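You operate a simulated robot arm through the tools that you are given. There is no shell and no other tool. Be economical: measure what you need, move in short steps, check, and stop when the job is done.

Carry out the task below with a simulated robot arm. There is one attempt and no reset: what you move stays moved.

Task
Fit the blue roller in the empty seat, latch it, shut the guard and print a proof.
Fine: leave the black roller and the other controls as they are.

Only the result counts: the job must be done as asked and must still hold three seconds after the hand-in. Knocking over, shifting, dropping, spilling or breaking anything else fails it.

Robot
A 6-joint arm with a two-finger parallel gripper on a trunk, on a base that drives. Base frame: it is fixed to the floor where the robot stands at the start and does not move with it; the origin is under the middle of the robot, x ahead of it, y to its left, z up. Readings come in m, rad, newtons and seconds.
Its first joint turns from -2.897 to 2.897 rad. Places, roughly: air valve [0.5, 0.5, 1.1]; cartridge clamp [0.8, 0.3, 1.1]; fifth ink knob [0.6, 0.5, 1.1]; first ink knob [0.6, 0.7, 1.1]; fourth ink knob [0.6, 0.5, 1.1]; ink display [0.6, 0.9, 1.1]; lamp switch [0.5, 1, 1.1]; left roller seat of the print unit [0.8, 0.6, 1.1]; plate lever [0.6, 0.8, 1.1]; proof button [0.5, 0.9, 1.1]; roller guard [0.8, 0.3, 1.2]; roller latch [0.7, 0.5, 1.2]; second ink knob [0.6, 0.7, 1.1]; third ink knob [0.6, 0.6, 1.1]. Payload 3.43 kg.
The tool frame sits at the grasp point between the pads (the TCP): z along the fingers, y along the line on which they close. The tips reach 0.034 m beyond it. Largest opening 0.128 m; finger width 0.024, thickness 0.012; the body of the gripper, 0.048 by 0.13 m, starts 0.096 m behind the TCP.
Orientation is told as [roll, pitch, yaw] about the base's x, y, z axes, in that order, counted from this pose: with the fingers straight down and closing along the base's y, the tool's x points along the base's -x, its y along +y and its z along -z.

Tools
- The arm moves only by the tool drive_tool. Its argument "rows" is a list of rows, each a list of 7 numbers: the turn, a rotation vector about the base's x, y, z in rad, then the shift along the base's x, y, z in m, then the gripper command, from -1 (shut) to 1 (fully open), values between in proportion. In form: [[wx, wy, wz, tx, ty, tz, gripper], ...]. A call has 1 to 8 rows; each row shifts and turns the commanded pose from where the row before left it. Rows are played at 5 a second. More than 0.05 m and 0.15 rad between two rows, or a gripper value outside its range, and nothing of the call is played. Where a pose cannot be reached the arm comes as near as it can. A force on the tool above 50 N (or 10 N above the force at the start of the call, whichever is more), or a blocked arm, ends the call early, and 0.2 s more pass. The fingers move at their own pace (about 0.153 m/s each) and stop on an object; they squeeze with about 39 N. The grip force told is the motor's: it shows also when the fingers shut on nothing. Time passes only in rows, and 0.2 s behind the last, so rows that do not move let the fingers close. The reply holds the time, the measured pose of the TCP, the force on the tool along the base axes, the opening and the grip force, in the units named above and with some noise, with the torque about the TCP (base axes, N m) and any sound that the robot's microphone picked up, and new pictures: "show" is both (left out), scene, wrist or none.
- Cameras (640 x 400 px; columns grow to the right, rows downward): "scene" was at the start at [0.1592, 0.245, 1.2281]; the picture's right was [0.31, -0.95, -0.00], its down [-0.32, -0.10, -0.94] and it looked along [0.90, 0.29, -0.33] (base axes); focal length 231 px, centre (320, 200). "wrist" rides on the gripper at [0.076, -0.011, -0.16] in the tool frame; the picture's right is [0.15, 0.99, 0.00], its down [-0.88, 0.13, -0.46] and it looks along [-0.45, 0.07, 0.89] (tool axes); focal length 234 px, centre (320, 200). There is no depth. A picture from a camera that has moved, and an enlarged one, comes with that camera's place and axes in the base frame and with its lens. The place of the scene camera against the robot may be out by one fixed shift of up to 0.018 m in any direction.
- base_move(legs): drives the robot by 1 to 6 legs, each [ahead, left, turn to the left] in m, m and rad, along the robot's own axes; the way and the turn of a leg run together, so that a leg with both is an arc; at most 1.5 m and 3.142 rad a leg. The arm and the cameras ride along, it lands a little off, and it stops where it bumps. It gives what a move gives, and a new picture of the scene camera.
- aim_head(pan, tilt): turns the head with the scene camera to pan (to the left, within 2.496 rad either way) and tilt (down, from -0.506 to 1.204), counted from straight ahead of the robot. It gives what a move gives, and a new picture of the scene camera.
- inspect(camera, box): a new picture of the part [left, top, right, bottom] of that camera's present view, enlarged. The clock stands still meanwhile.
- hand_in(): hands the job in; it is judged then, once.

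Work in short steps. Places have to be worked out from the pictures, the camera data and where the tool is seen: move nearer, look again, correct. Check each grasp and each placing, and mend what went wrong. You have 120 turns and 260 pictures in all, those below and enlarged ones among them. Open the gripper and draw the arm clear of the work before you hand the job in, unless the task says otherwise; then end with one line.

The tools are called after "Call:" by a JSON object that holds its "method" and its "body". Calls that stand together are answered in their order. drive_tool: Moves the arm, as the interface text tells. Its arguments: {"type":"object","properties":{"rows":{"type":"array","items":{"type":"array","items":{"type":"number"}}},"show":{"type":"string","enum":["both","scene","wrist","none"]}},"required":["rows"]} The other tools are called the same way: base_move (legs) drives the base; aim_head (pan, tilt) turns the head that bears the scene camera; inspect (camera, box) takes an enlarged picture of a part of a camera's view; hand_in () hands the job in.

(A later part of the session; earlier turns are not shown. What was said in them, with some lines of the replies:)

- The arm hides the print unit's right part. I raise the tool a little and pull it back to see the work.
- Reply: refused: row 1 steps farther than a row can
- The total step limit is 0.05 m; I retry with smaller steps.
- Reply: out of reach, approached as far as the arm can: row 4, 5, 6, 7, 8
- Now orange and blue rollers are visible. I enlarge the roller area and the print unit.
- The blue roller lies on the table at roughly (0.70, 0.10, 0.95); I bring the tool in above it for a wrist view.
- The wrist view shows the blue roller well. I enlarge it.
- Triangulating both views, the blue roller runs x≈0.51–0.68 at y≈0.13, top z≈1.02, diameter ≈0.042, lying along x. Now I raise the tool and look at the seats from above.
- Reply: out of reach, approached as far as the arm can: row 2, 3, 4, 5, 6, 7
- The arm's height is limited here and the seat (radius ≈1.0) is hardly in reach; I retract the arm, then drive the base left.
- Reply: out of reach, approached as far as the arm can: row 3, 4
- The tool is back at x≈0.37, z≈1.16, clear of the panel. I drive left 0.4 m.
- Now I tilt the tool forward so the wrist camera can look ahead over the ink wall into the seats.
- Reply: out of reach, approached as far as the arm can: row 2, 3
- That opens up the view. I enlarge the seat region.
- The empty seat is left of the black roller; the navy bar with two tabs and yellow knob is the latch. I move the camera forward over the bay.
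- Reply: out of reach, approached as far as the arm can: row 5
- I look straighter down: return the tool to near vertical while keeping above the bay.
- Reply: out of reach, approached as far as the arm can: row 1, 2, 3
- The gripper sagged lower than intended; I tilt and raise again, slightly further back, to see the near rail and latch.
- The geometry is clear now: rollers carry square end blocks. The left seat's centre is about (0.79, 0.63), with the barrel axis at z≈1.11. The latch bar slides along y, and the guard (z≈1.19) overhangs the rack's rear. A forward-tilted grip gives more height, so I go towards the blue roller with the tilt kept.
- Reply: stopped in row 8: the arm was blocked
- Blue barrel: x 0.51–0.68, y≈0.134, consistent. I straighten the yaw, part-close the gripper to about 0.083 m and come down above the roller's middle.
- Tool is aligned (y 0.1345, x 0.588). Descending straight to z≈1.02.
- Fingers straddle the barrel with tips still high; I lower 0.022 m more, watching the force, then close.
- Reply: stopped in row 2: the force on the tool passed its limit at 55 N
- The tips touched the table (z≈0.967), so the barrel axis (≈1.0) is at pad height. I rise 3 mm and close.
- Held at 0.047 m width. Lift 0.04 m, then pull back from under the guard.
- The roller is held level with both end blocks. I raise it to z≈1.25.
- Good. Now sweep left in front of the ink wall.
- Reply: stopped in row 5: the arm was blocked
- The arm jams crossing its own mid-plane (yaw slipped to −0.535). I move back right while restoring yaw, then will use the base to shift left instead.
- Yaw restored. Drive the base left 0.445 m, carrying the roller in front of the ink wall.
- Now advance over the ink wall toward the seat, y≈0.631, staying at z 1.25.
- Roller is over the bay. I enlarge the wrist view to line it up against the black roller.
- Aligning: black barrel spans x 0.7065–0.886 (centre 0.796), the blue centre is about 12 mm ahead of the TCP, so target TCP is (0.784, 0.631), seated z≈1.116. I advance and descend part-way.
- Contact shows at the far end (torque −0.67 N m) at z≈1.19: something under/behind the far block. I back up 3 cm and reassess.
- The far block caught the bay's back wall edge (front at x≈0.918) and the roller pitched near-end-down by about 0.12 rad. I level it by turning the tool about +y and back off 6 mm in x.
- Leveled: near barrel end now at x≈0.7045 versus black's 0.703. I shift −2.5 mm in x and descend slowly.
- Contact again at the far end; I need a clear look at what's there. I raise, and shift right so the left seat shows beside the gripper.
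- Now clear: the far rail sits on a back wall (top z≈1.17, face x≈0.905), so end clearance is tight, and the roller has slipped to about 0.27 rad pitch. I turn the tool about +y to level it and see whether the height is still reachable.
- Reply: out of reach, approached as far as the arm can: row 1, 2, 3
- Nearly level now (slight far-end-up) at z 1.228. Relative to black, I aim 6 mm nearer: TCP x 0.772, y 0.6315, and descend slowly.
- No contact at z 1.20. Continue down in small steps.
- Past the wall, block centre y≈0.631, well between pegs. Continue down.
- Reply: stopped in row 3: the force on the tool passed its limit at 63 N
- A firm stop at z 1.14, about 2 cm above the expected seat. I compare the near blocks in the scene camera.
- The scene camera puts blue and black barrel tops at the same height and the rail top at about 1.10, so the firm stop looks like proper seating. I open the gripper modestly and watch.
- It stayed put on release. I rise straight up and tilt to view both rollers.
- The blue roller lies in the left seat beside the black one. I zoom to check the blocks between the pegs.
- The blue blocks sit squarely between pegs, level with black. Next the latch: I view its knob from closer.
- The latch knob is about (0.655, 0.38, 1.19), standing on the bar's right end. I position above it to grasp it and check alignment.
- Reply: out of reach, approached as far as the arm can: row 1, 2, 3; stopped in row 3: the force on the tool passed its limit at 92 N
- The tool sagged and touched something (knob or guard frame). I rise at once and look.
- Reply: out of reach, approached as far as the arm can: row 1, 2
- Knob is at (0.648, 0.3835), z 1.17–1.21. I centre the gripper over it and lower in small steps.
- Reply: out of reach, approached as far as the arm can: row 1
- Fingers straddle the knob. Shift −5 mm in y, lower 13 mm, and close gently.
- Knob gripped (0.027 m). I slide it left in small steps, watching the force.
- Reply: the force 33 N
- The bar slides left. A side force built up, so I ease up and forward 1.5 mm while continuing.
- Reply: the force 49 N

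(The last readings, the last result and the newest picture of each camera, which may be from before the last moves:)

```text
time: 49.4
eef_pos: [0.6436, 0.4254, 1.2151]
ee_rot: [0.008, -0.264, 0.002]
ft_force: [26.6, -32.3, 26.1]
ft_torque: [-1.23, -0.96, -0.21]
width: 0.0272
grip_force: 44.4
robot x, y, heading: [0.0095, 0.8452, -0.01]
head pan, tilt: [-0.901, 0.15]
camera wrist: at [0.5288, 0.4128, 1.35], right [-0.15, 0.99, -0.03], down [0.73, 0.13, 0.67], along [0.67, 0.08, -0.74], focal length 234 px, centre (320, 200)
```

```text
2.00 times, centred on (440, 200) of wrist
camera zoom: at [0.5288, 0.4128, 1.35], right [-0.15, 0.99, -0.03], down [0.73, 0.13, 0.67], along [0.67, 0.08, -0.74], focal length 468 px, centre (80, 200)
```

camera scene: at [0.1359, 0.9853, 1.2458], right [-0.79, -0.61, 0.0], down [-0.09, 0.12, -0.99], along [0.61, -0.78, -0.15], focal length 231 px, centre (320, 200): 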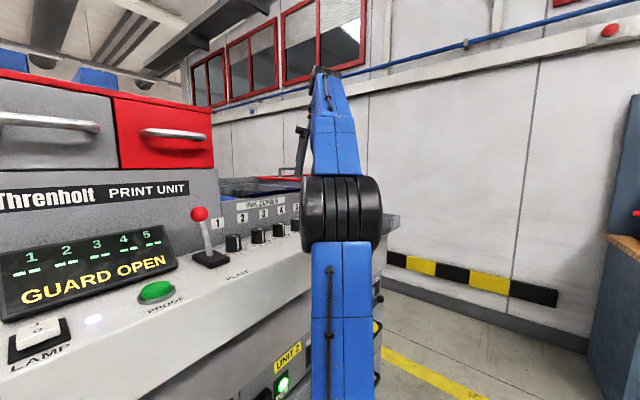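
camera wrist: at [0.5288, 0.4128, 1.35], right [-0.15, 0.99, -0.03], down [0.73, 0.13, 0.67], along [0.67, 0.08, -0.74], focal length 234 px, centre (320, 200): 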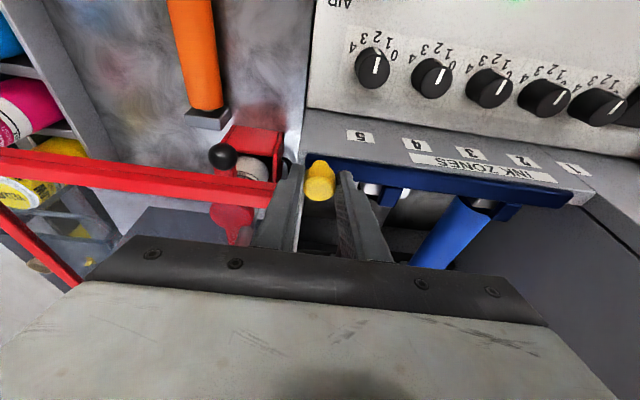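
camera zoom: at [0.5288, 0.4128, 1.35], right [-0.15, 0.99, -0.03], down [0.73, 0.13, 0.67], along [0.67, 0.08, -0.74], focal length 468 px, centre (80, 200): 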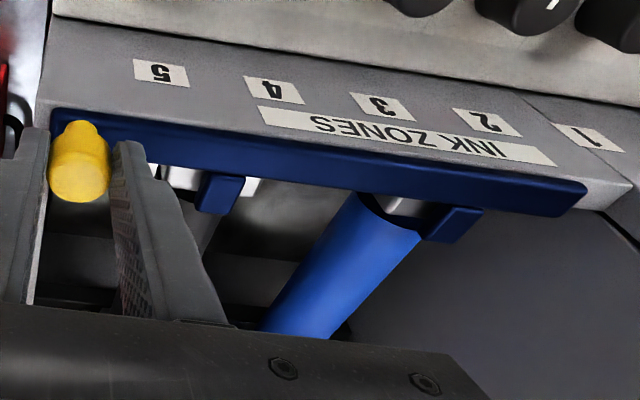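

Tabs are now over both end blocks and the bar has met its stop (Fy −32 N). Release and rise.

Call:
{"method": "drive_tool", "body": {"rows": [[0, 0, 0, 0, 0, 0, 0.0], [0, 0, 0, 0, 0, 0, 0.1], [0, 0, 0, 0, 0, 0.01, 0.1], [0, -0.05, 0, 0, 0, 0.02, 0.1], [0, -0.1, 0, 0, 0, 0.03, 0.1], [0, -0.05, 0, 0, 0.02, 0.02, 0.1]], "show": "wrist"}}

Call:
{"method": "inspect", "body": {"camera": "wrist", "box": [180, 60, 500, 220]}}

```text
time: 50.8
eef_pos: [0.6435, 0.4465, 1.2954]
ee_rot: [0.013, -0.464, 0.003]
ft_force: [-0.4, -0.7, 0.6]
ft_torque: [0.05, 0.01, 0.06]
width: 0.0703
grip_force: 0.0
robot x, y, heading: [0.003, 0.8456, -0.012]
head pan, tilt: [-0.901, 0.15]
camera wrist: at [0.5041, 0.4347, 1.405], right [-0.14, 0.99, -0.05], down [0.58, 0.13, 0.8], along [0.8, 0.08, -0.59], focal length 234 px, centre (320, 200)
```

wrist: 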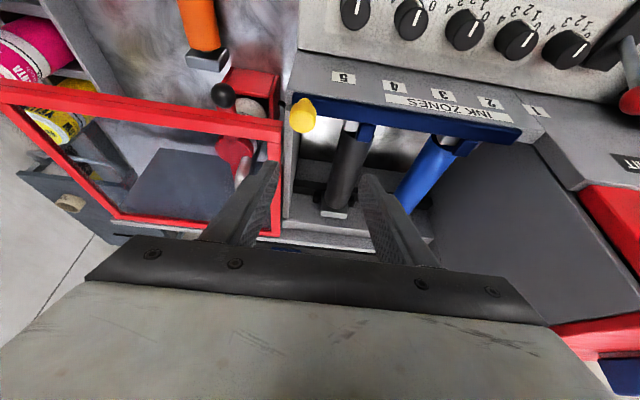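

```text
2.00 times, centred on (340, 140) of wrist
camera zoom: at [0.5041, 0.4347, 1.405], right [-0.14, 0.99, -0.05], down [0.58, 0.13, 0.8], along [0.8, 0.08, -0.59], focal length 468 px, centre (280, 320)
```

zoom: 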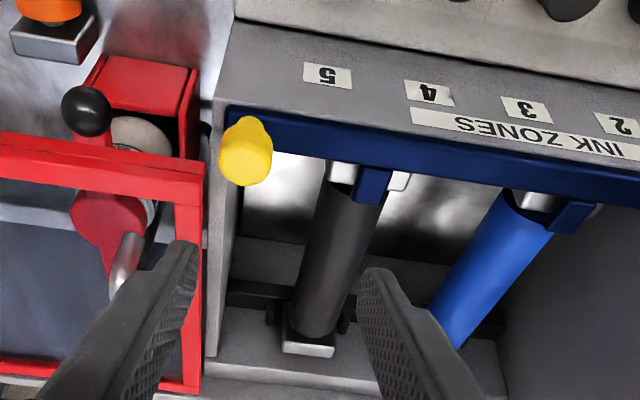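

Latched. Next the guard: its U-handle is at about y 0.367, x 0.72–0.81, top z≈1.24. I close the fingers, cross over the handle to its right side, and roll the tool so the body leans away from the cabinet.

Call:
{"method": "drive_tool", "body": {"rows": [[0, 0, 0, 0.0, -0.03, 0.005, -1], [0, 0, 0, 0.02, -0.035, 0.0, -1], [0, 0, 0, 0.03, -0.035, 0.0, -1], [0, 0, 0, 0.03, -0.03, 0, -1], [0, 0, 0, 0.03, -0.005, 0, -1]], "show": "wrist"}}

Call:
{"method": "inspect", "body": {"camera": "wrist", "box": [200, 60, 520, 260]}}

```text
time: 52.0
eef_pos: [0.736, 0.3335, 1.2718]
ee_rot: [0.0, -0.478, 0.004]
ft_force: [-0.3, -0.3, -0.3]
ft_torque: [0.0, 0.02, 0.0]
width: 0.0
grip_force: 32.8
out of reach, approached as far as the arm can: row 2, 3, 4, 5
robot x, y, heading: [0.0061, 0.8429, -0.011]
head pan, tilt: [-0.901, 0.15]
camera wrist: at [0.5951, 0.3221, 1.3797], right [-0.14, 0.99, -0.07], down [0.57, 0.13, 0.81], along [0.81, 0.07, -0.58], focal length 234 px, centre (320, 200)
```

wrist: 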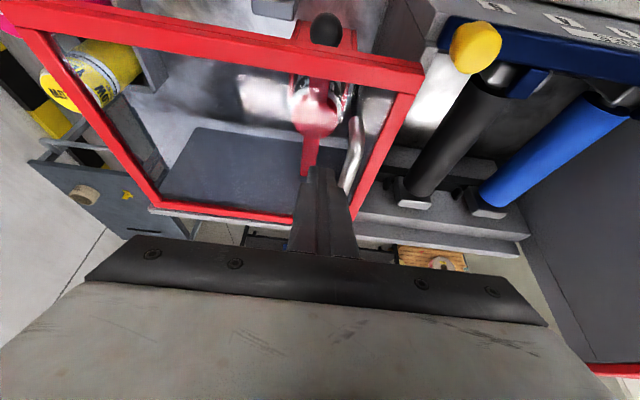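

```text
2.00 times, centred on (360, 160) of wrist
camera zoom: at [0.5951, 0.3221, 1.3797], right [-0.14, 0.99, -0.07], down [0.57, 0.13, 0.81], along [0.81, 0.07, -0.58], focal length 468 px, centre (240, 280)
```

zoom: 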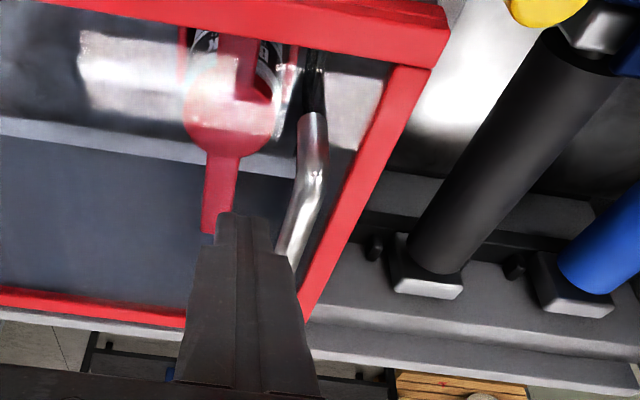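

Fingers are already just right of the handle bar (bar y≈0.355). I roll the tool and lower to tip z≈1.22.

Call:
{"method": "drive_tool", "body": {"rows": [[0.1, 0, 0, 0.01, -0.006, 0, -1], [0.1, 0, 0, 0.0, -0.006, -0.005, -1], [0.1, 0, 0, 0.0, 0, -0.01, -1], [0, 0, 0, 0, 0, -0.008, -1]], "show": "wrist"}}

Call:
{"method": "inspect", "body": {"camera": "wrist", "box": [200, 60, 520, 260]}}

```text
time: 52.7
eef_pos: [0.7537, 0.3319, 1.2301]
ee_rot: [0.235, -0.468, -0.096]
ft_force: [-7.1, -1.3, 10.3]
ft_torque: [-0.04, 0.21, -0.02]
width: 0.0
grip_force: 33.1
out of reach, approached as far as the arm can: row 1, 2, 3
robot x, y, heading: [0.0042, 0.8449, -0.008]
head pan, tilt: [-0.901, 0.15]
stopped in row 3: the force on the tool passed its limit at 72 N (the readings are from after the stop); the commanded pose is now the measured one
camera wrist: at [0.6137, 0.2983, 1.3329], right [-0.14, 0.98, 0.14], down [0.57, -0.03, 0.82], along [0.81, 0.2, -0.56], focal length 234 px, centre (320, 200)
```

wrist: 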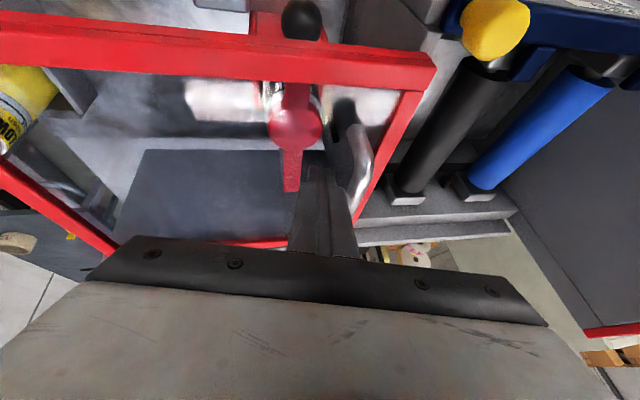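

```text
2.00 times, centred on (360, 160) of wrist
camera zoom: at [0.6137, 0.2983, 1.3329], right [-0.14, 0.98, 0.14], down [0.57, -0.03, 0.82], along [0.81, 0.2, -0.56], focal length 468 px, centre (240, 280)
```

zoom: 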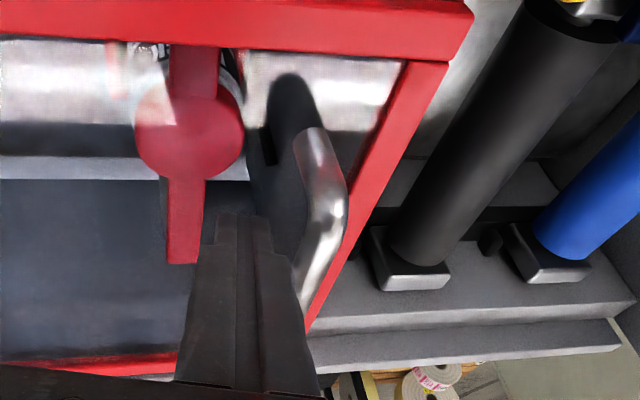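

The tip touched the guard pane lightly (z≈1.197). I lift 12 mm and start pushing the handle left.

Call:
{"method": "drive_tool", "body": {"rows": [[0, 0, 0, 0, 0, 0.012, -1], [0, 0, 0, 0, 0.015, 0, -1], [0, 0, 0, 0, 0.015, 0, -1], [0, 0, 0, 0, 0.015, 0, -1]], "show": "wrist"}}

```text
time: 53.7
eef_pos: [0.7556, 0.38, 1.2354]
ee_rot: [0.237, -0.465, -0.096]
ft_force: [-0.4, -0.8, 0.7]
ft_torque: [0.07, 0.02, 0.01]
width: 0.0003
grip_force: 33.4
out of reach, approached as far as the arm can: row 1
robot x, y, heading: [0.0052, 0.8443, -0.014]
head pan, tilt: [-0.901, 0.15]
camera wrist: at [0.6146, 0.3465, 1.3377], right [-0.14, 0.98, 0.14], down [0.57, -0.04, 0.82], along [0.81, 0.2, -0.56], focal length 234 px, centre (320, 200)
```

wrist: 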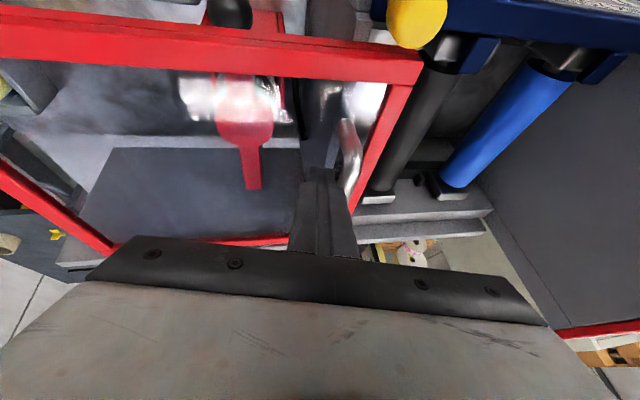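

The guard slides freely with the push. Continue left.

Call:
{"method": "drive_tool", "body": {"rows": [[0, 0, 0, 0, 0.02, 0, -1], [0, 0, 0, 0, 0.02, 0, -1], [0, 0, 0, 0, 0.02, 0, -1], [0, 0, 0, 0, 0.02, 0, -1], [0, 0, 0, 0, 0.02, 0, -1]], "show": "wrist"}}

```text
time: 54.9
eef_pos: [0.7545, 0.4784, 1.2357]
ee_rot: [0.238, -0.464, -0.097]
ft_force: [0.2, -0.1, -1.2]
ft_torque: [0.03, -0.01, 0.02]
width: 0.0
grip_force: 33.1
robot x, y, heading: [0.0067, 0.8443, -0.012]
head pan, tilt: [-0.901, 0.15]
camera wrist: at [0.6142, 0.444, 1.3384], right [-0.14, 0.98, 0.14], down [0.57, -0.04, 0.82], along [0.81, 0.2, -0.56], focal length 234 px, centre (320, 200)
```

wrist: 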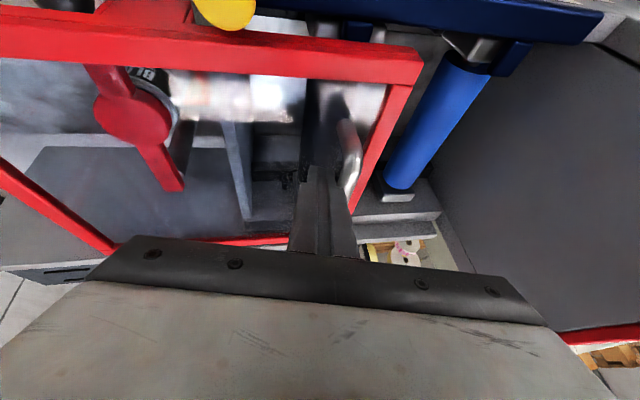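

Guard halfway. Continue.

Call:
{"method": "drive_tool", "body": {"rows": [[0, 0, 0, 0, 0.02, 0, -1], [0, 0, 0, 0, 0.02, 0, -1], [0, 0, 0, 0, 0.02, 0, -1], [0, 0, 0, 0, 0.02, 0, -1], [0, 0, 0, 0, 0.02, 0, -1]], "show": "both"}}

```text
time: 56.1
eef_pos: [0.7543, 0.579, 1.2351]
ee_rot: [0.238, -0.464, -0.096]
ft_force: [0.1, 0.0, 0.4]
ft_torque: [0.02, 0.04, -0.01]
width: 0.0
grip_force: 32.2
robot x, y, heading: [0.0103, 0.845, -0.011]
head pan, tilt: [-0.901, 0.15]
camera scene: at [0.1381, 0.9847, 1.2458], right [-0.79, -0.61, 0.0], down [-0.09, 0.12, -0.99], along [0.61, -0.78, -0.15], focal length 231 px, centre (320, 200)
camera wrist: at [0.6142, 0.5449, 1.3379], right [-0.14, 0.98, 0.14], down [0.57, -0.04, 0.82], along [0.81, 0.2, -0.56], focal length 234 px, centre (320, 200)
```

scene: 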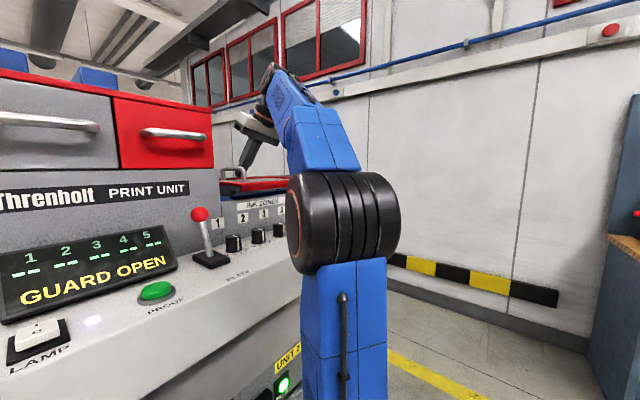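
wrist: 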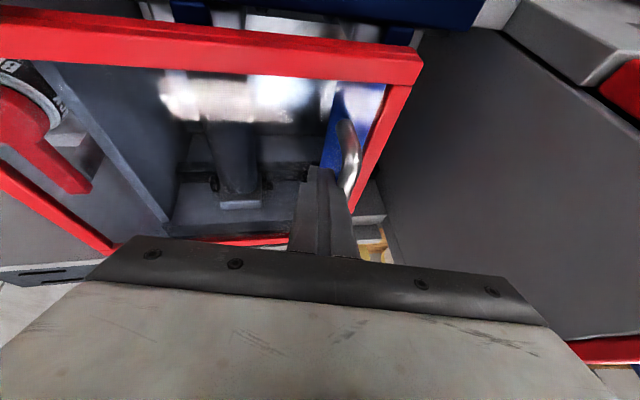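

Remaining gap is roughly 6–7 cm. Continue in smaller steps, watching force.

Call:
{"method": "drive_tool", "body": {"rows": [[0, 0, 0, 0, 0.015, 0, -1], [0, 0, 0, 0, 0.015, 0, -1], [0, 0, 0, 0, 0.01, 0, -1], [0, 0, 0, 0, 0.01, 0, -1]], "show": "both"}}

```text
time: 57.1
eef_pos: [0.7553, 0.6304, 1.2345]
ee_rot: [0.237, -0.463, -0.096]
ft_force: [-0.7, 0.4, 0.1]
ft_torque: [0.0, 0.01, -0.03]
width: 0.0
grip_force: 33.6
robot x, y, heading: [0.0081, 0.8443, -0.01]
head pan, tilt: [-0.901, 0.15]
camera scene: at [0.138, 0.9848, 1.2458], right [-0.79, -0.61, 0.0], down [-0.09, 0.12, -0.99], along [0.61, -0.78, -0.15], focal length 231 px, centre (320, 200)
camera wrist: at [0.615, 0.597, 1.3368], right [-0.14, 0.98, 0.14], down [0.57, -0.04, 0.82], along [0.81, 0.2, -0.56], focal length 234 px, centre (320, 200)
```

scene: 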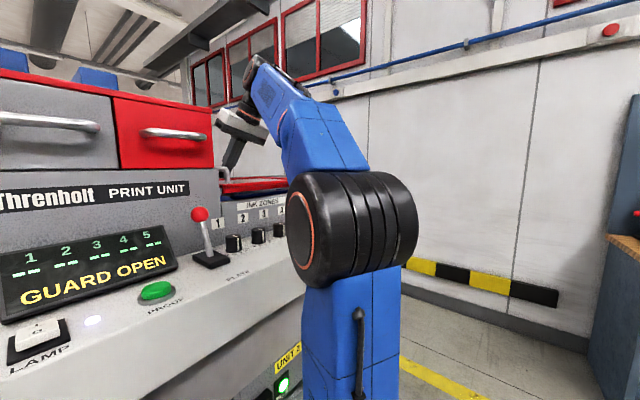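
wrist: 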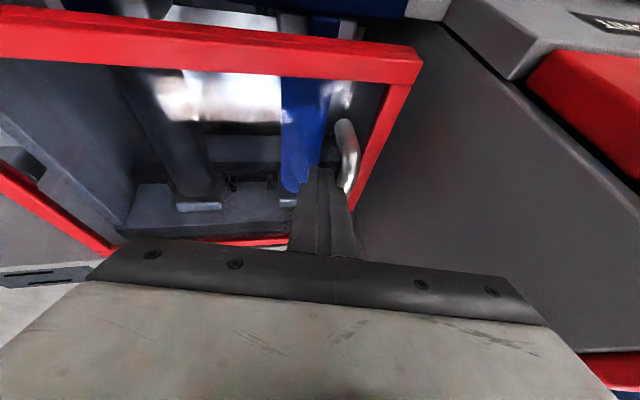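

Almost shut; a few more millimetres per step.

Call:
{"method": "drive_tool", "body": {"rows": [[0, 0, 0, 0, 0.006, 0, -1], [0, 0, 0, 0, 0.006, 0, -1], [0, 0, 0, 0, 0.006, 0, -1]], "show": "both"}}

```text
time: 57.9
eef_pos: [0.7558, 0.6471, 1.2357]
ee_rot: [0.239, -0.463, -0.096]
ft_force: [1.1, 0.1, 0.3]
ft_torque: [-0.01, -0.01, -0.02]
width: 0.0001
grip_force: 32.5
robot x, y, heading: [0.0073, 0.8405, -0.007]
head pan, tilt: [-0.901, 0.15]
camera scene: at [0.138, 0.9848, 1.2458], right [-0.79, -0.61, 0.0], down [-0.09, 0.12, -0.99], along [0.61, -0.78, -0.15], focal length 231 px, centre (320, 200)
camera wrist: at [0.6155, 0.6138, 1.3382], right [-0.14, 0.98, 0.14], down [0.57, -0.04, 0.82], along [0.81, 0.2, -0.56], focal length 234 px, centre (320, 200)
```

scene: 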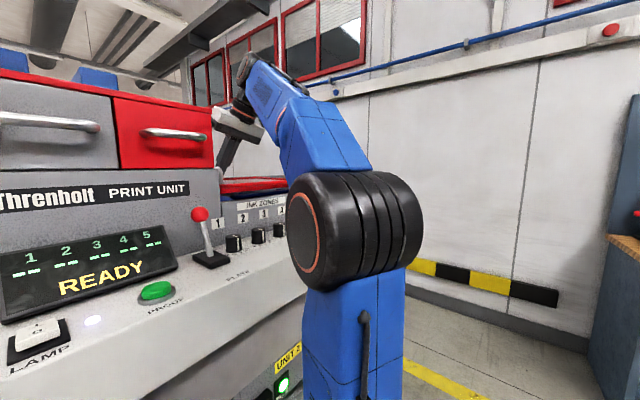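
wrist: 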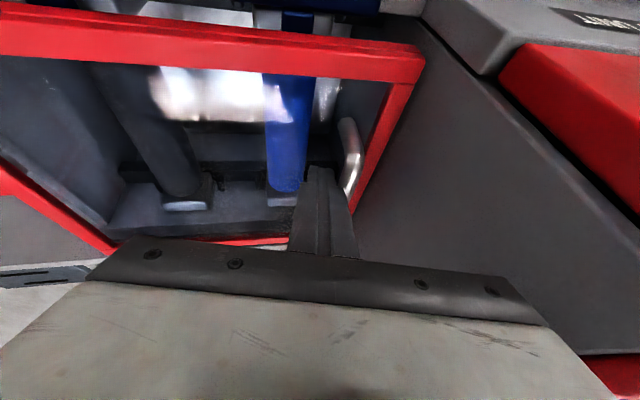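

Display says READY. I push a few mm more to the stop for margin.

Call:
{"method": "drive_tool", "body": {"rows": [[0, 0, 0, 0, 0.006, 0, -1], [0, 0, 0, 0, 0.006, 0, -1]], "show": "none"}}

```text
time: 58.5
eef_pos: [0.7566, 0.6514, 1.2347]
ee_rot: [0.232, -0.467, -0.104]
ft_force: [-4.7, -19.0, 0.3]
ft_torque: [-0.16, 0.03, -0.14]
width: 0.0
grip_force: 33.5
robot x, y, heading: [0.01, 0.8424, -0.016]
head pan, tilt: [-0.901, 0.15]
stopped in row 2: the force on the tool passed its limit at 57 N (the readings are from after the stop); the commanded pose is now the measured one
```

Guard at its stop. I back the finger off right, up and out toward the robot.

Call:
{"method": "drive_tool", "body": {"rows": [[0, 0, 0, 0, -0.02, 0, -1], [0, 0, 0, -0.01, -0.01, 0.02, -1], [0, 0, 0, -0.03, 0, 0.025, -1], [-0.08, 0, 0.03, -0.04, 0, 0.01, -1], [-0.08, 0, 0.03, -0.04, 0, 0, -1], [-0.07, 0, 0.03, -0.04, 0, 0, -1], [0, 0, 0, -0.04, 0, 0, -1], [0, 0, 0, -0.04, 0, 0, -1]], "show": "wrist"}}

Call:
{"method": "aim_head", "body": {"pan": 0.3, "tilt": 0.6}}

```text
time: 60.3
eef_pos: [0.5183, 0.6217, 1.2893]
ee_rot: [-0.023, -0.47, 0.107]
ft_force: [0.5, -0.4, -0.9]
ft_torque: [0.03, 0.02, 0.0]
width: 0.0
grip_force: 32.9
robot x, y, heading: [0.0097, 0.8412, -0.01]
head pan, tilt: [-0.901, 0.15]
camera wrist: at [0.3797, 0.6008, 1.3982], right [-0.22, 0.97, -0.09], down [0.56, 0.2, 0.8], along [0.79, 0.13, -0.59], focal length 234 px, centre (320, 200)
```

wrist: 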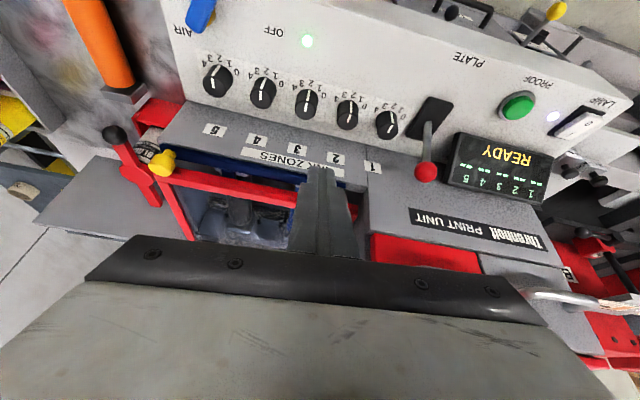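

```text
time: 61.7
eef_pos: [0.5192, 0.6213, 1.2894]
ee_rot: [-0.025, -0.467, 0.108]
ft_force: [-0.5, -0.9, 0.2]
ft_torque: [0.02, -0.01, 0.02]
width: 0.0001
grip_force: 32.5
robot x, y, heading: [0.0088, 0.8403, -0.008]
head pan, tilt: [0.3, 0.6]
camera scene: at [0.1661, 1.0825, 1.2044], right [0.28, -0.96, 0.0], down [-0.54, -0.16, -0.83], along [0.79, 0.23, -0.56], focal length 231 px, centre (320, 200)
```

scene: 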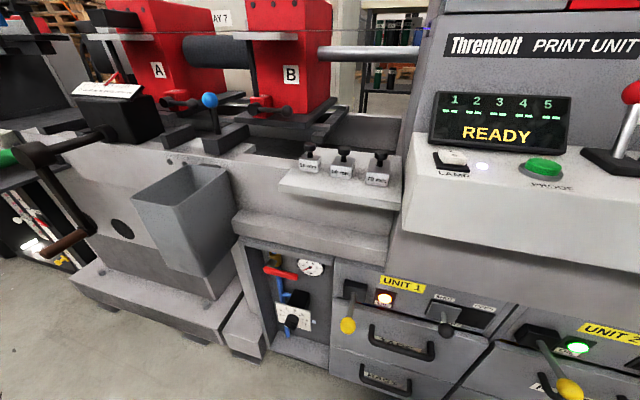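

Clear space on the left. I drive the base left 0.2 m so the button lies in the arm's comfortable side.

Call:
{"method": "base_move", "body": {"legs": [[0, 0.2, 0]]}}

Call:
{"method": "aim_head", "body": {"pan": -0.3, "tilt": 0.5}}

```text
time: 63.3
eef_pos: [0.5205, 0.8226, 1.2889]
ee_rot: [-0.025, -0.468, 0.109]
ft_force: [0.1, -0.7, 1.0]
ft_torque: [0.01, 0.01, 0.03]
width: 0.0002
grip_force: 32.9
robot x, y, heading: [0.0101, 1.04, -0.006]
head pan, tilt: [0.3, 0.6]
camera scene: at [0.1681, 1.2817, 1.2044], right [0.29, -0.96, 0.0], down [-0.54, -0.16, -0.83], along [0.79, 0.24, -0.56], focal length 231 px, centre (320, 200)
```

scene: 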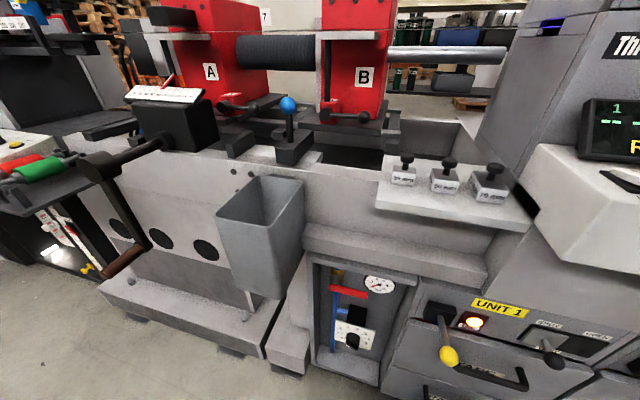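

```text
time: 64.3
eef_pos: [0.5204, 0.8205, 1.2895]
ee_rot: [-0.023, -0.466, 0.107]
ft_force: [-0.6, -0.4, 0.3]
ft_torque: [-0.01, -0.03, -0.01]
width: 0.0
grip_force: 32.6
robot x, y, heading: [0.0084, 1.0436, -0.011]
head pan, tilt: [-0.3, 0.499]
camera scene: at [0.17, 1.2287, 1.2134], right [-0.3, -0.95, 0.0], down [-0.46, 0.15, -0.88], along [0.84, -0.27, -0.48], focal length 231 px, centre (320, 200)
```

scene: 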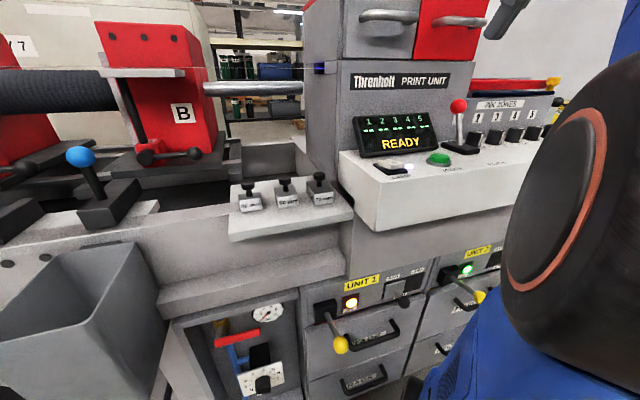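

Move toward above the proof button (≈0.505, 0.886) with less tilt and check in the wrist view.

Call:
{"method": "drive_tool", "body": {"rows": [[0, 0.0, -0.05, 0, 0.03, -0.01, -1], [0, 0.0, -0.05, -0.01, 0.03, -0.02, -1], [0, 0.08, 0, -0.01, 0.005, -0.03, -1], [0, 0.08, 0, 0, 0, -0.03, -1], [0, 0.06, 0, 0, 0, -0.02, -1]], "show": "wrist"}}

Call:
{"method": "inspect", "body": {"camera": "scene", "box": [330, 60, 570, 210]}}

```text
time: 65.5
eef_pos: [0.5001, 0.8881, 1.1832]
ee_rot: [-0.026, -0.246, 0.008]
ft_force: [-0.7, 0.5, -0.2]
ft_torque: [-0.01, 0.01, -0.01]
width: 0.0002
grip_force: 32.6
robot x, y, heading: [0.0091, 1.0391, -0.012]
head pan, tilt: [-0.3, 0.499]
camera wrist: at [0.3876, 0.881, 1.32], right [-0.14, 0.99, -0.06], down [0.74, 0.15, 0.65], along [0.65, 0.05, -0.75], focal length 234 px, centre (320, 200)
```

wrist: 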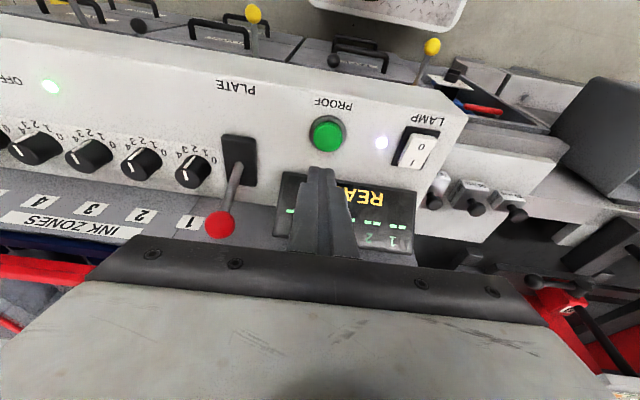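

```text
2.67 times, centred on (450, 135) of scene
camera zoom: at [0.1699, 1.2287, 1.2134], right [-0.31, -0.95, 0.0], down [-0.46, 0.15, -0.88], along [0.84, -0.27, -0.48], focal length 616 px, centre (-27, 373)
```

zoom: 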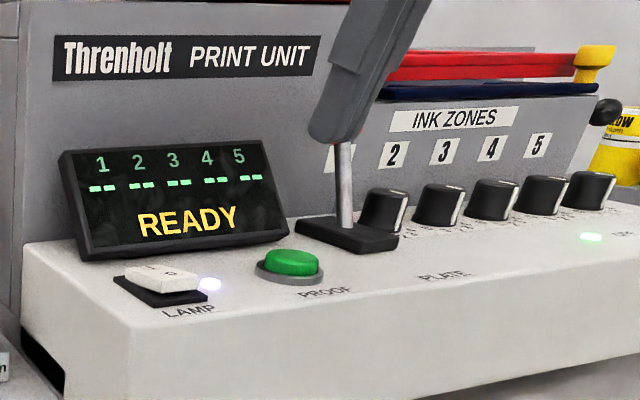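

Button top is at ≈(0.50, 0.889, 1.077). I align the tip and descend to just above it.

Call:
{"method": "drive_tool", "body": {"rows": [[0, 0, 0, -0.008, 0.002, -0.02, -1], [0, 0, 0, 0, 0, -0.02, -1], [0, 0, 0, 0, 0, -0.018, -1]], "show": "none"}}

Call:
{"method": "inspect", "body": {"camera": "scene", "box": [330, 60, 570, 210]}}

Call:
{"method": "inspect", "body": {"camera": "wrist", "box": [240, 90, 440, 260]}}

```text
time: 66.3
eef_pos: [0.4908, 0.8871, 1.1229]
ee_rot: [-0.024, -0.249, 0.007]
ft_force: [-0.3, 0.3, 0.4]
ft_torque: [-0.02, -0.03, 0.0]
width: 0.0
grip_force: 32.9
robot x, y, heading: [0.0112, 1.039, -0.012]
head pan, tilt: [-0.3, 0.499]
```

```text
2.67 times, centred on (450, 135) of scene
camera zoom: at [0.17, 1.2287, 1.2134], right [-0.31, -0.95, 0.0], down [-0.46, 0.15, -0.88], along [0.84, -0.27, -0.48], focal length 616 px, centre (-27, 373)
```

zoom: 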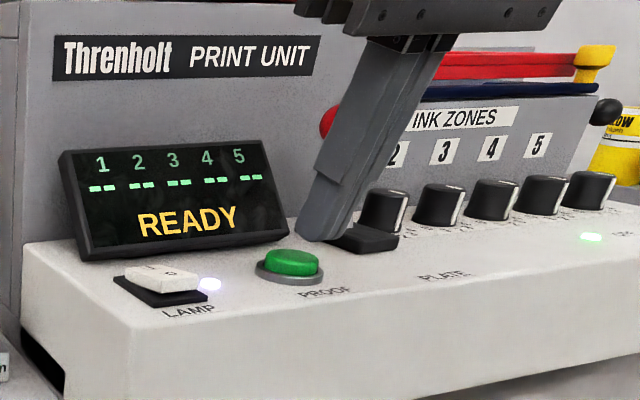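

```text
2.35 times, centred on (340, 175) of wrist
camera zoom: at [0.3792, 0.8799, 1.2591], right [-0.14, 0.99, -0.06], down [0.74, 0.15, 0.65], along [0.66, 0.05, -0.75], focal length 551 px, centre (273, 259)
```

zoom: 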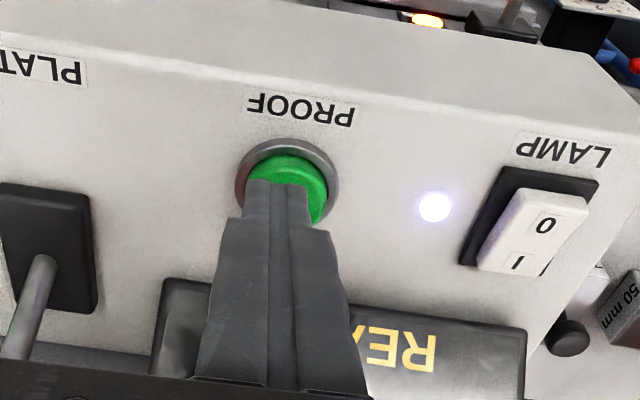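

The tip is about 5 mm right of the button centre; I shift left 6 mm and look again.

Call:
{"method": "drive_tool", "body": {"rows": [[0, 0, 0, 0, 0.006, -0.003, -1]], "show": "none"}}

Call:
{"method": "inspect", "body": {"camera": "scene", "box": [400, 120, 500, 190]}}

Call:
{"method": "inspect", "body": {"camera": "wrist", "box": [270, 120, 390, 200]}}

```text
time: 66.7
eef_pos: [0.4923, 0.8937, 1.1187]
ee_rot: [-0.022, -0.248, 0.006]
ft_force: [-0.6, 0.8, -0.2]
ft_torque: [-0.01, 0.01, -0.02]
width: 0.0
grip_force: 33.1
robot x, y, heading: [0.0102, 1.0417, -0.008]
head pan, tilt: [-0.3, 0.499]
```

```text
5.71 times, centred on (450, 155) of scene
camera zoom: at [0.17, 1.2287, 1.2134], right [-0.31, -0.95, 0.0], down [-0.46, 0.15, -0.88], along [0.84, -0.27, -0.48], focal length 1320 px, centre (-423, 457)
```

zoom: 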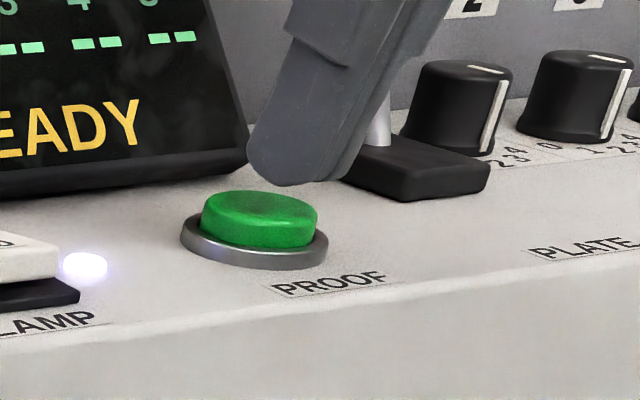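

```text
5.00 times, centred on (330, 160) of wrist
camera zoom: at [0.3795, 0.8864, 1.2562], right [-0.14, 0.99, -0.06], down [0.74, 0.15, 0.65], along [0.66, 0.05, -0.75], focal length 1171 px, centre (270, 400)
```

zoom: 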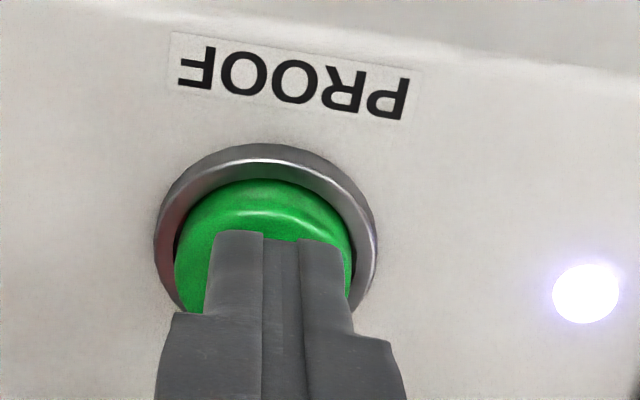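

Small correction: −7 mm x, +4 mm y, then press down in small steps.

Call:
{"method": "drive_tool", "body": {"rows": [[0, 0, 0, -0.007, 0.004, 0, -1], [0, 0, 0, 0, 0, -0.004, -1], [0, 0, 0, 0, 0, -0.003, -1]], "show": "none"}}

Call:
{"method": "inspect", "body": {"camera": "scene", "box": [350, 110, 500, 190]}}

```text
time: 67.5
eef_pos: [0.4845, 0.8972, 1.1108]
ee_rot: [-0.022, -0.247, 0.007]
ft_force: [0.2, -0.2, 0.0]
ft_torque: [-0.01, -0.01, 0.0]
width: 0.0002
grip_force: 32.9
robot x, y, heading: [0.0132, 1.0439, -0.014]
head pan, tilt: [-0.3, 0.499]
```

```text
4.27 times, centred on (425, 150) of scene
camera zoom: at [0.17, 1.2287, 1.2134], right [-0.31, -0.95, 0.0], down [-0.46, 0.15, -0.88], along [0.84, -0.27, -0.48], focal length 986 px, centre (-128, 413)
```

zoom: 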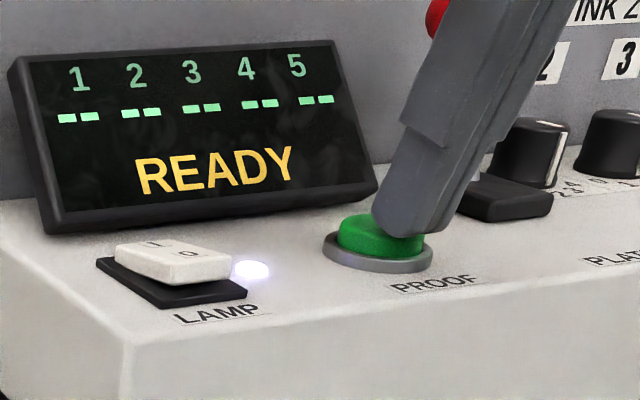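

Tip is over the button's right half. Shift left 6 mm more and press.

Call:
{"method": "drive_tool", "body": {"rows": [[0, 0, 0, 0, 0.006, 0.0, -1], [0, 0, 0, 0, 0, -0.003, -1], [0, 0, 0, 0, 0, -0.003, -1], [0, 0, 0, 0, 0, -0.003, -1]], "show": "none"}}

Call:
{"method": "inspect", "body": {"camera": "scene", "box": [350, 110, 500, 190]}}

```text
time: 68.5
eef_pos: [0.485, 0.9037, 1.1019]
ee_rot: [-0.022, -0.248, 0.005]
ft_force: [-0.2, -0.2, 2.7]
ft_torque: [0.0, -0.04, 0.0]
width: 0.0
grip_force: 33.2
robot x, y, heading: [0.011, 1.0373, -0.003]
head pan, tilt: [-0.3, 0.499]
heard: click
```

```text
4.27 times, centred on (425, 150) of scene
camera zoom: at [0.1699, 1.2287, 1.2134], right [-0.31, -0.95, 0.0], down [-0.46, 0.15, -0.88], along [0.84, -0.27, -0.48], focal length 986 px, centre (-128, 413)
```

zoom: 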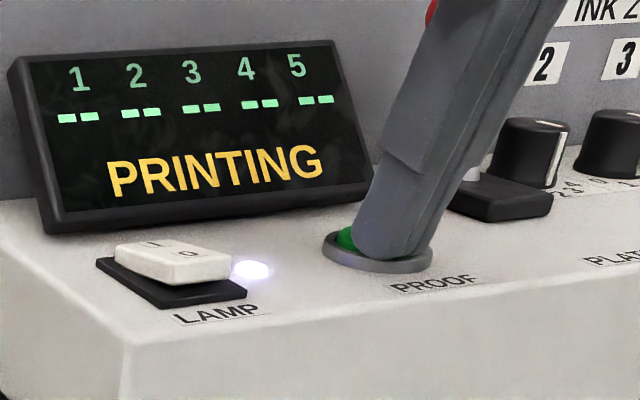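

A click and "PRINTING". I lift off, open the gripper and draw the arm back.

Call:
{"method": "drive_tool", "body": {"rows": [[0, 0, 0, 0, 0, 0.02, -1], [0, 0, 0, 0, 0, 0.03, -1], [0, 0, 0, -0.02, -0.01, 0.03, -1], [0, 0, 0, -0.04, -0.01, 0.0, -0.5], [0, 0, 0, -0.04, -0.01, 0, 0.2], [0, 0, 0, -0.02, 0, 0, 0.2], [0, 0, 0, 0, 0, 0, 0.2]], "show": "both"}}

Call:
{"method": "inspect", "body": {"camera": "scene", "box": [330, 60, 570, 210]}}

```text
time: 69.9
eef_pos: [0.419, 0.9023, 1.1624]
ee_rot: [-0.005, -0.238, 0.299]
ft_force: [0.5, -0.8, 0.4]
ft_torque: [0.02, 0.03, -0.05]
width: 0.0769
grip_force: 0.1
out of reach, approached as far as the arm can: row 5, 6
robot x, y, heading: [0.0099, 1.0435, -0.007]
head pan, tilt: [-0.3, 0.499]
stopped in row 7: the arm was blocked; the commanded pose is now the measured one
camera scene: at [0.1701, 1.2288, 1.2134], right [-0.3, -0.95, 0.0], down [-0.46, 0.15, -0.88], along [0.84, -0.27, -0.48], focal length 231 px, centre (320, 200)
camera wrist: at [0.3166, 0.8601, 1.3004], right [-0.43, 0.9, -0.04], down [0.68, 0.35, 0.65], along [0.6, 0.25, -0.76], focal length 234 px, centre (320, 200)
```

scene: 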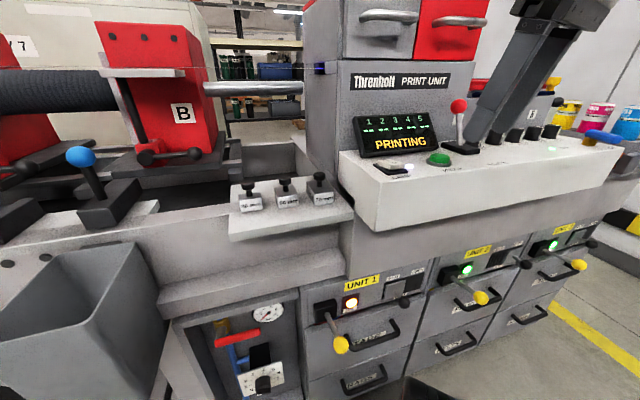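
wrist: 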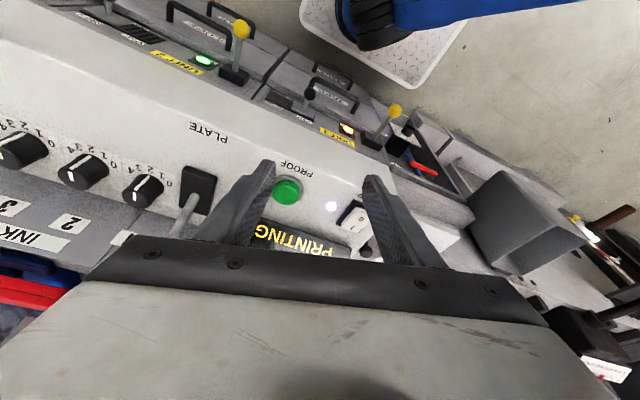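

```text
2.67 times, centred on (450, 135) of scene
camera zoom: at [0.1701, 1.2288, 1.2134], right [-0.3, -0.95, 0.0], down [-0.46, 0.15, -0.88], along [0.84, -0.27, -0.48], focal length 616 px, centre (-27, 373)
```

zoom: 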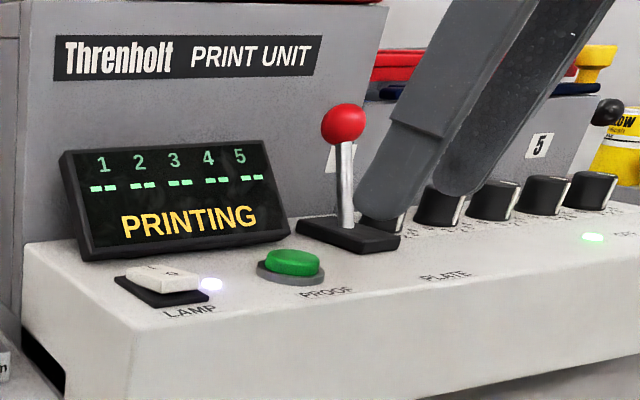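

Printing in progress. I wait a bit and ease the tool right and back, then check the display.

Call:
{"method": "drive_tool", "body": {"rows": [[0, 0, -0.1, -0.01, -0.03, 0.0, 0.2], [0, 0, -0.1, -0.01, -0.03, 0, 0.2], [0, 0, -0.08, 0, -0.03, 0, 0.2], [0, 0, 0, 0, 0, 0, 0.2], [0, 0, 0, 0, 0, 0, 0.2], [0, 0, 0, 0, 0, 0, 0.2], [0, 0, 0, 0, 0, 0, 0.2], [0, 0, 0, 0, 0, 0, 0.2]], "show": "both"}}

Call:
{"method": "inspect", "body": {"camera": "scene", "box": [330, 60, 570, 210]}}

```text
time: 70.4
eef_pos: [0.4263, 0.8892, 1.1598]
ee_rot: [-0.008, -0.238, 0.356]
ft_force: [0.3, 0.3, -0.3]
ft_torque: [-0.13, 0.04, -0.02]
width: 0.0766
grip_force: 0.1
out of reach, approached as far as the arm can: row 1
robot x, y, heading: [0.0111, 1.0438, -0.011]
head pan, tilt: [-0.3, 0.499]
stopped in row 2: the arm was blocked; the commanded pose is now the measured one
camera scene: at [0.1702, 1.23, 1.2133], right [-0.3, -0.95, 0.0], down [-0.46, 0.14, -0.88], along [0.84, -0.26, -0.48], focal length 231 px, centre (320, 200)
camera wrist: at [0.3242, 0.8418, 1.2975], right [-0.48, 0.88, -0.04], down [0.65, 0.39, 0.65], along [0.59, 0.28, -0.76], focal length 234 px, centre (320, 200)
```

scene: 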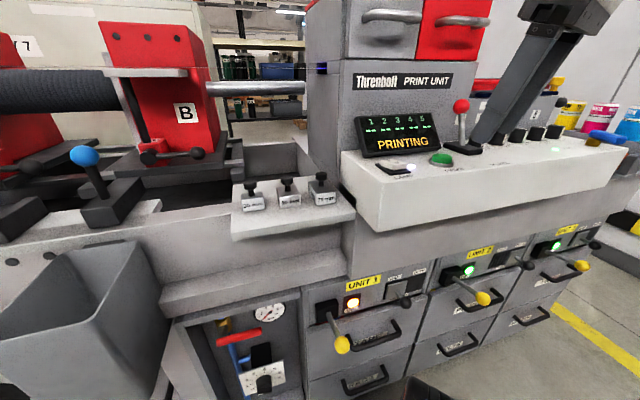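
wrist: 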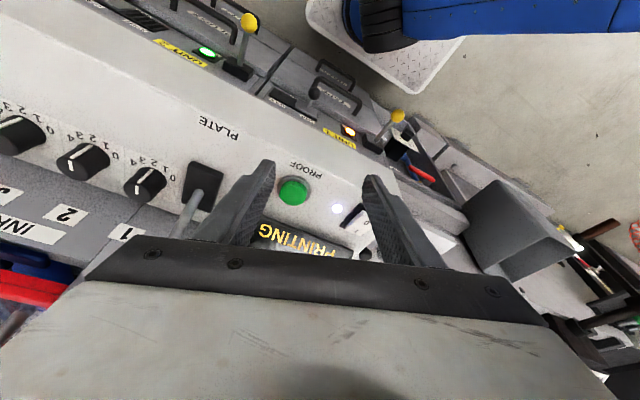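

```text
2.67 times, centred on (450, 135) of scene
camera zoom: at [0.1702, 1.23, 1.2133], right [-0.3, -0.95, 0.0], down [-0.46, 0.14, -0.88], along [0.84, -0.26, -0.48], focal length 616 px, centre (-27, 373)
```

zoom: 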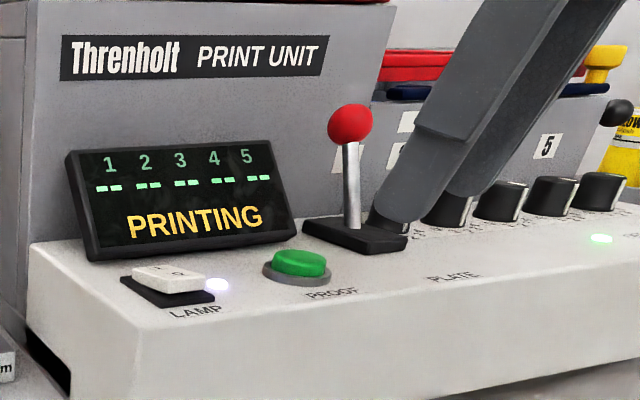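

The arm jams near its singular pose; rather than force it, I back the base off 0.12 m, which clears the arm and lets the print run.

Call:
{"method": "base_move", "body": {"legs": [[-0.12, 0, 0]]}}

Call:
{"method": "drive_tool", "body": {"rows": [[0, 0, 0, 0, 0, 0, 0.2], [0, 0, 0, 0, 0, 0, 0.2], [0, 0, 0, 0, 0, 0, 0.2], [0, 0, 0, 0, 0, 0, 0.2], [0, 0, 0, 0, 0, 0, 0.2], [0, 0, 0, 0, 0, 0, 0.2], [0, 0, 0, 0, 0, 0, 0.2], [0, 0, 0, 0, 0, 0, 0.2]], "show": "scene"}}

Call:
{"method": "inspect", "body": {"camera": "scene", "box": [330, 60, 630, 210]}}

```text
time: 71.7
eef_pos: [0.3048, 0.888, 1.159]
ee_rot: [-0.006, -0.24, 0.352]
ft_force: [-0.6, 0.1, -0.2]
ft_torque: [-0.04, 0.0, 0.03]
width: 0.0767
grip_force: 0.0
robot x, y, heading: [-0.1097, 1.0422, -0.01]
head pan, tilt: [-0.3, 0.499]
camera scene: at [0.0496, 1.2299, 1.2134], right [-0.31, -0.95, 0.0], down [-0.46, 0.15, -0.88], along [0.84, -0.27, -0.48], focal length 231 px, centre (320, 200)
```

scene: 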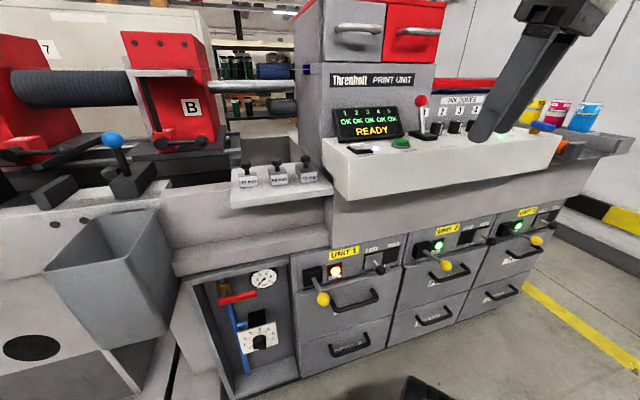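

```text
time: 73.5
eef_pos: [0.3059, 0.889, 1.1592]
ee_rot: [-0.004, -0.24, 0.354]
ft_force: [-1.2, 0.5, 0.2]
ft_torque: [-0.02, -0.01, -0.01]
width: 0.077
grip_force: 0.1
robot x, y, heading: [-0.1071, 1.0435, -0.012]
head pan, tilt: [-0.3, 0.499]
camera scene: at [0.0496, 1.2299, 1.2134], right [-0.31, -0.95, 0.0], down [-0.46, 0.15, -0.88], along [0.84, -0.27, -0.48], focal length 231 px, centre (320, 200)
```

scene: 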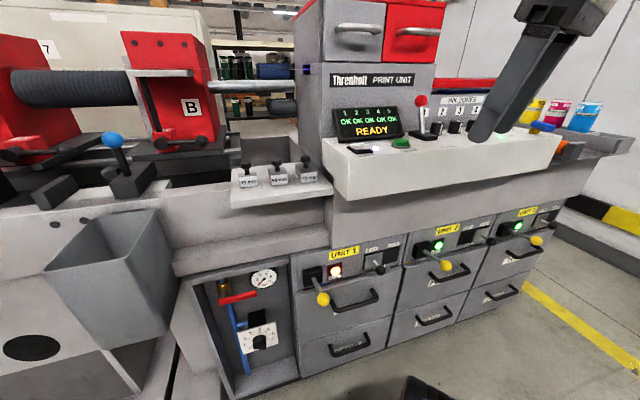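

```text
2.13 times, centred on (480, 135) of scene
camera zoom: at [0.0496, 1.2299, 1.2134], right [-0.31, -0.95, 0.0], down [-0.46, 0.15, -0.88], along [0.84, -0.27, -0.48], focal length 493 px, centre (-21, 339)
```

zoom: 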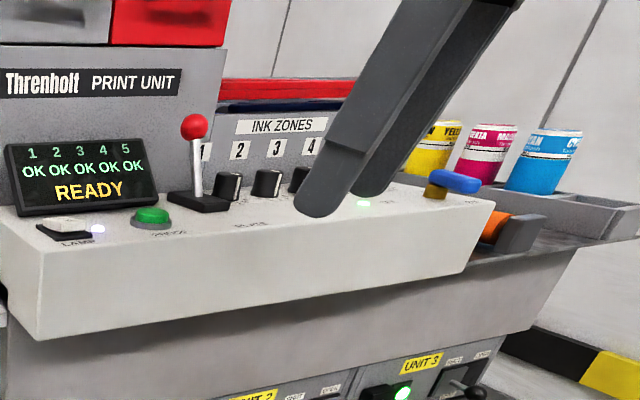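

The proof printed (OK in all five zones, READY), the guard is shut, the gripper is open and the arm is clear. Handing in.

Call:
{"method": "hand_in", "body": {}}

```text
The job is handed in.
```

The blue roller is seated and latched, the guard is shut, and the proof printed with OK in all five zones; I left the black roller and the other controls as they were.
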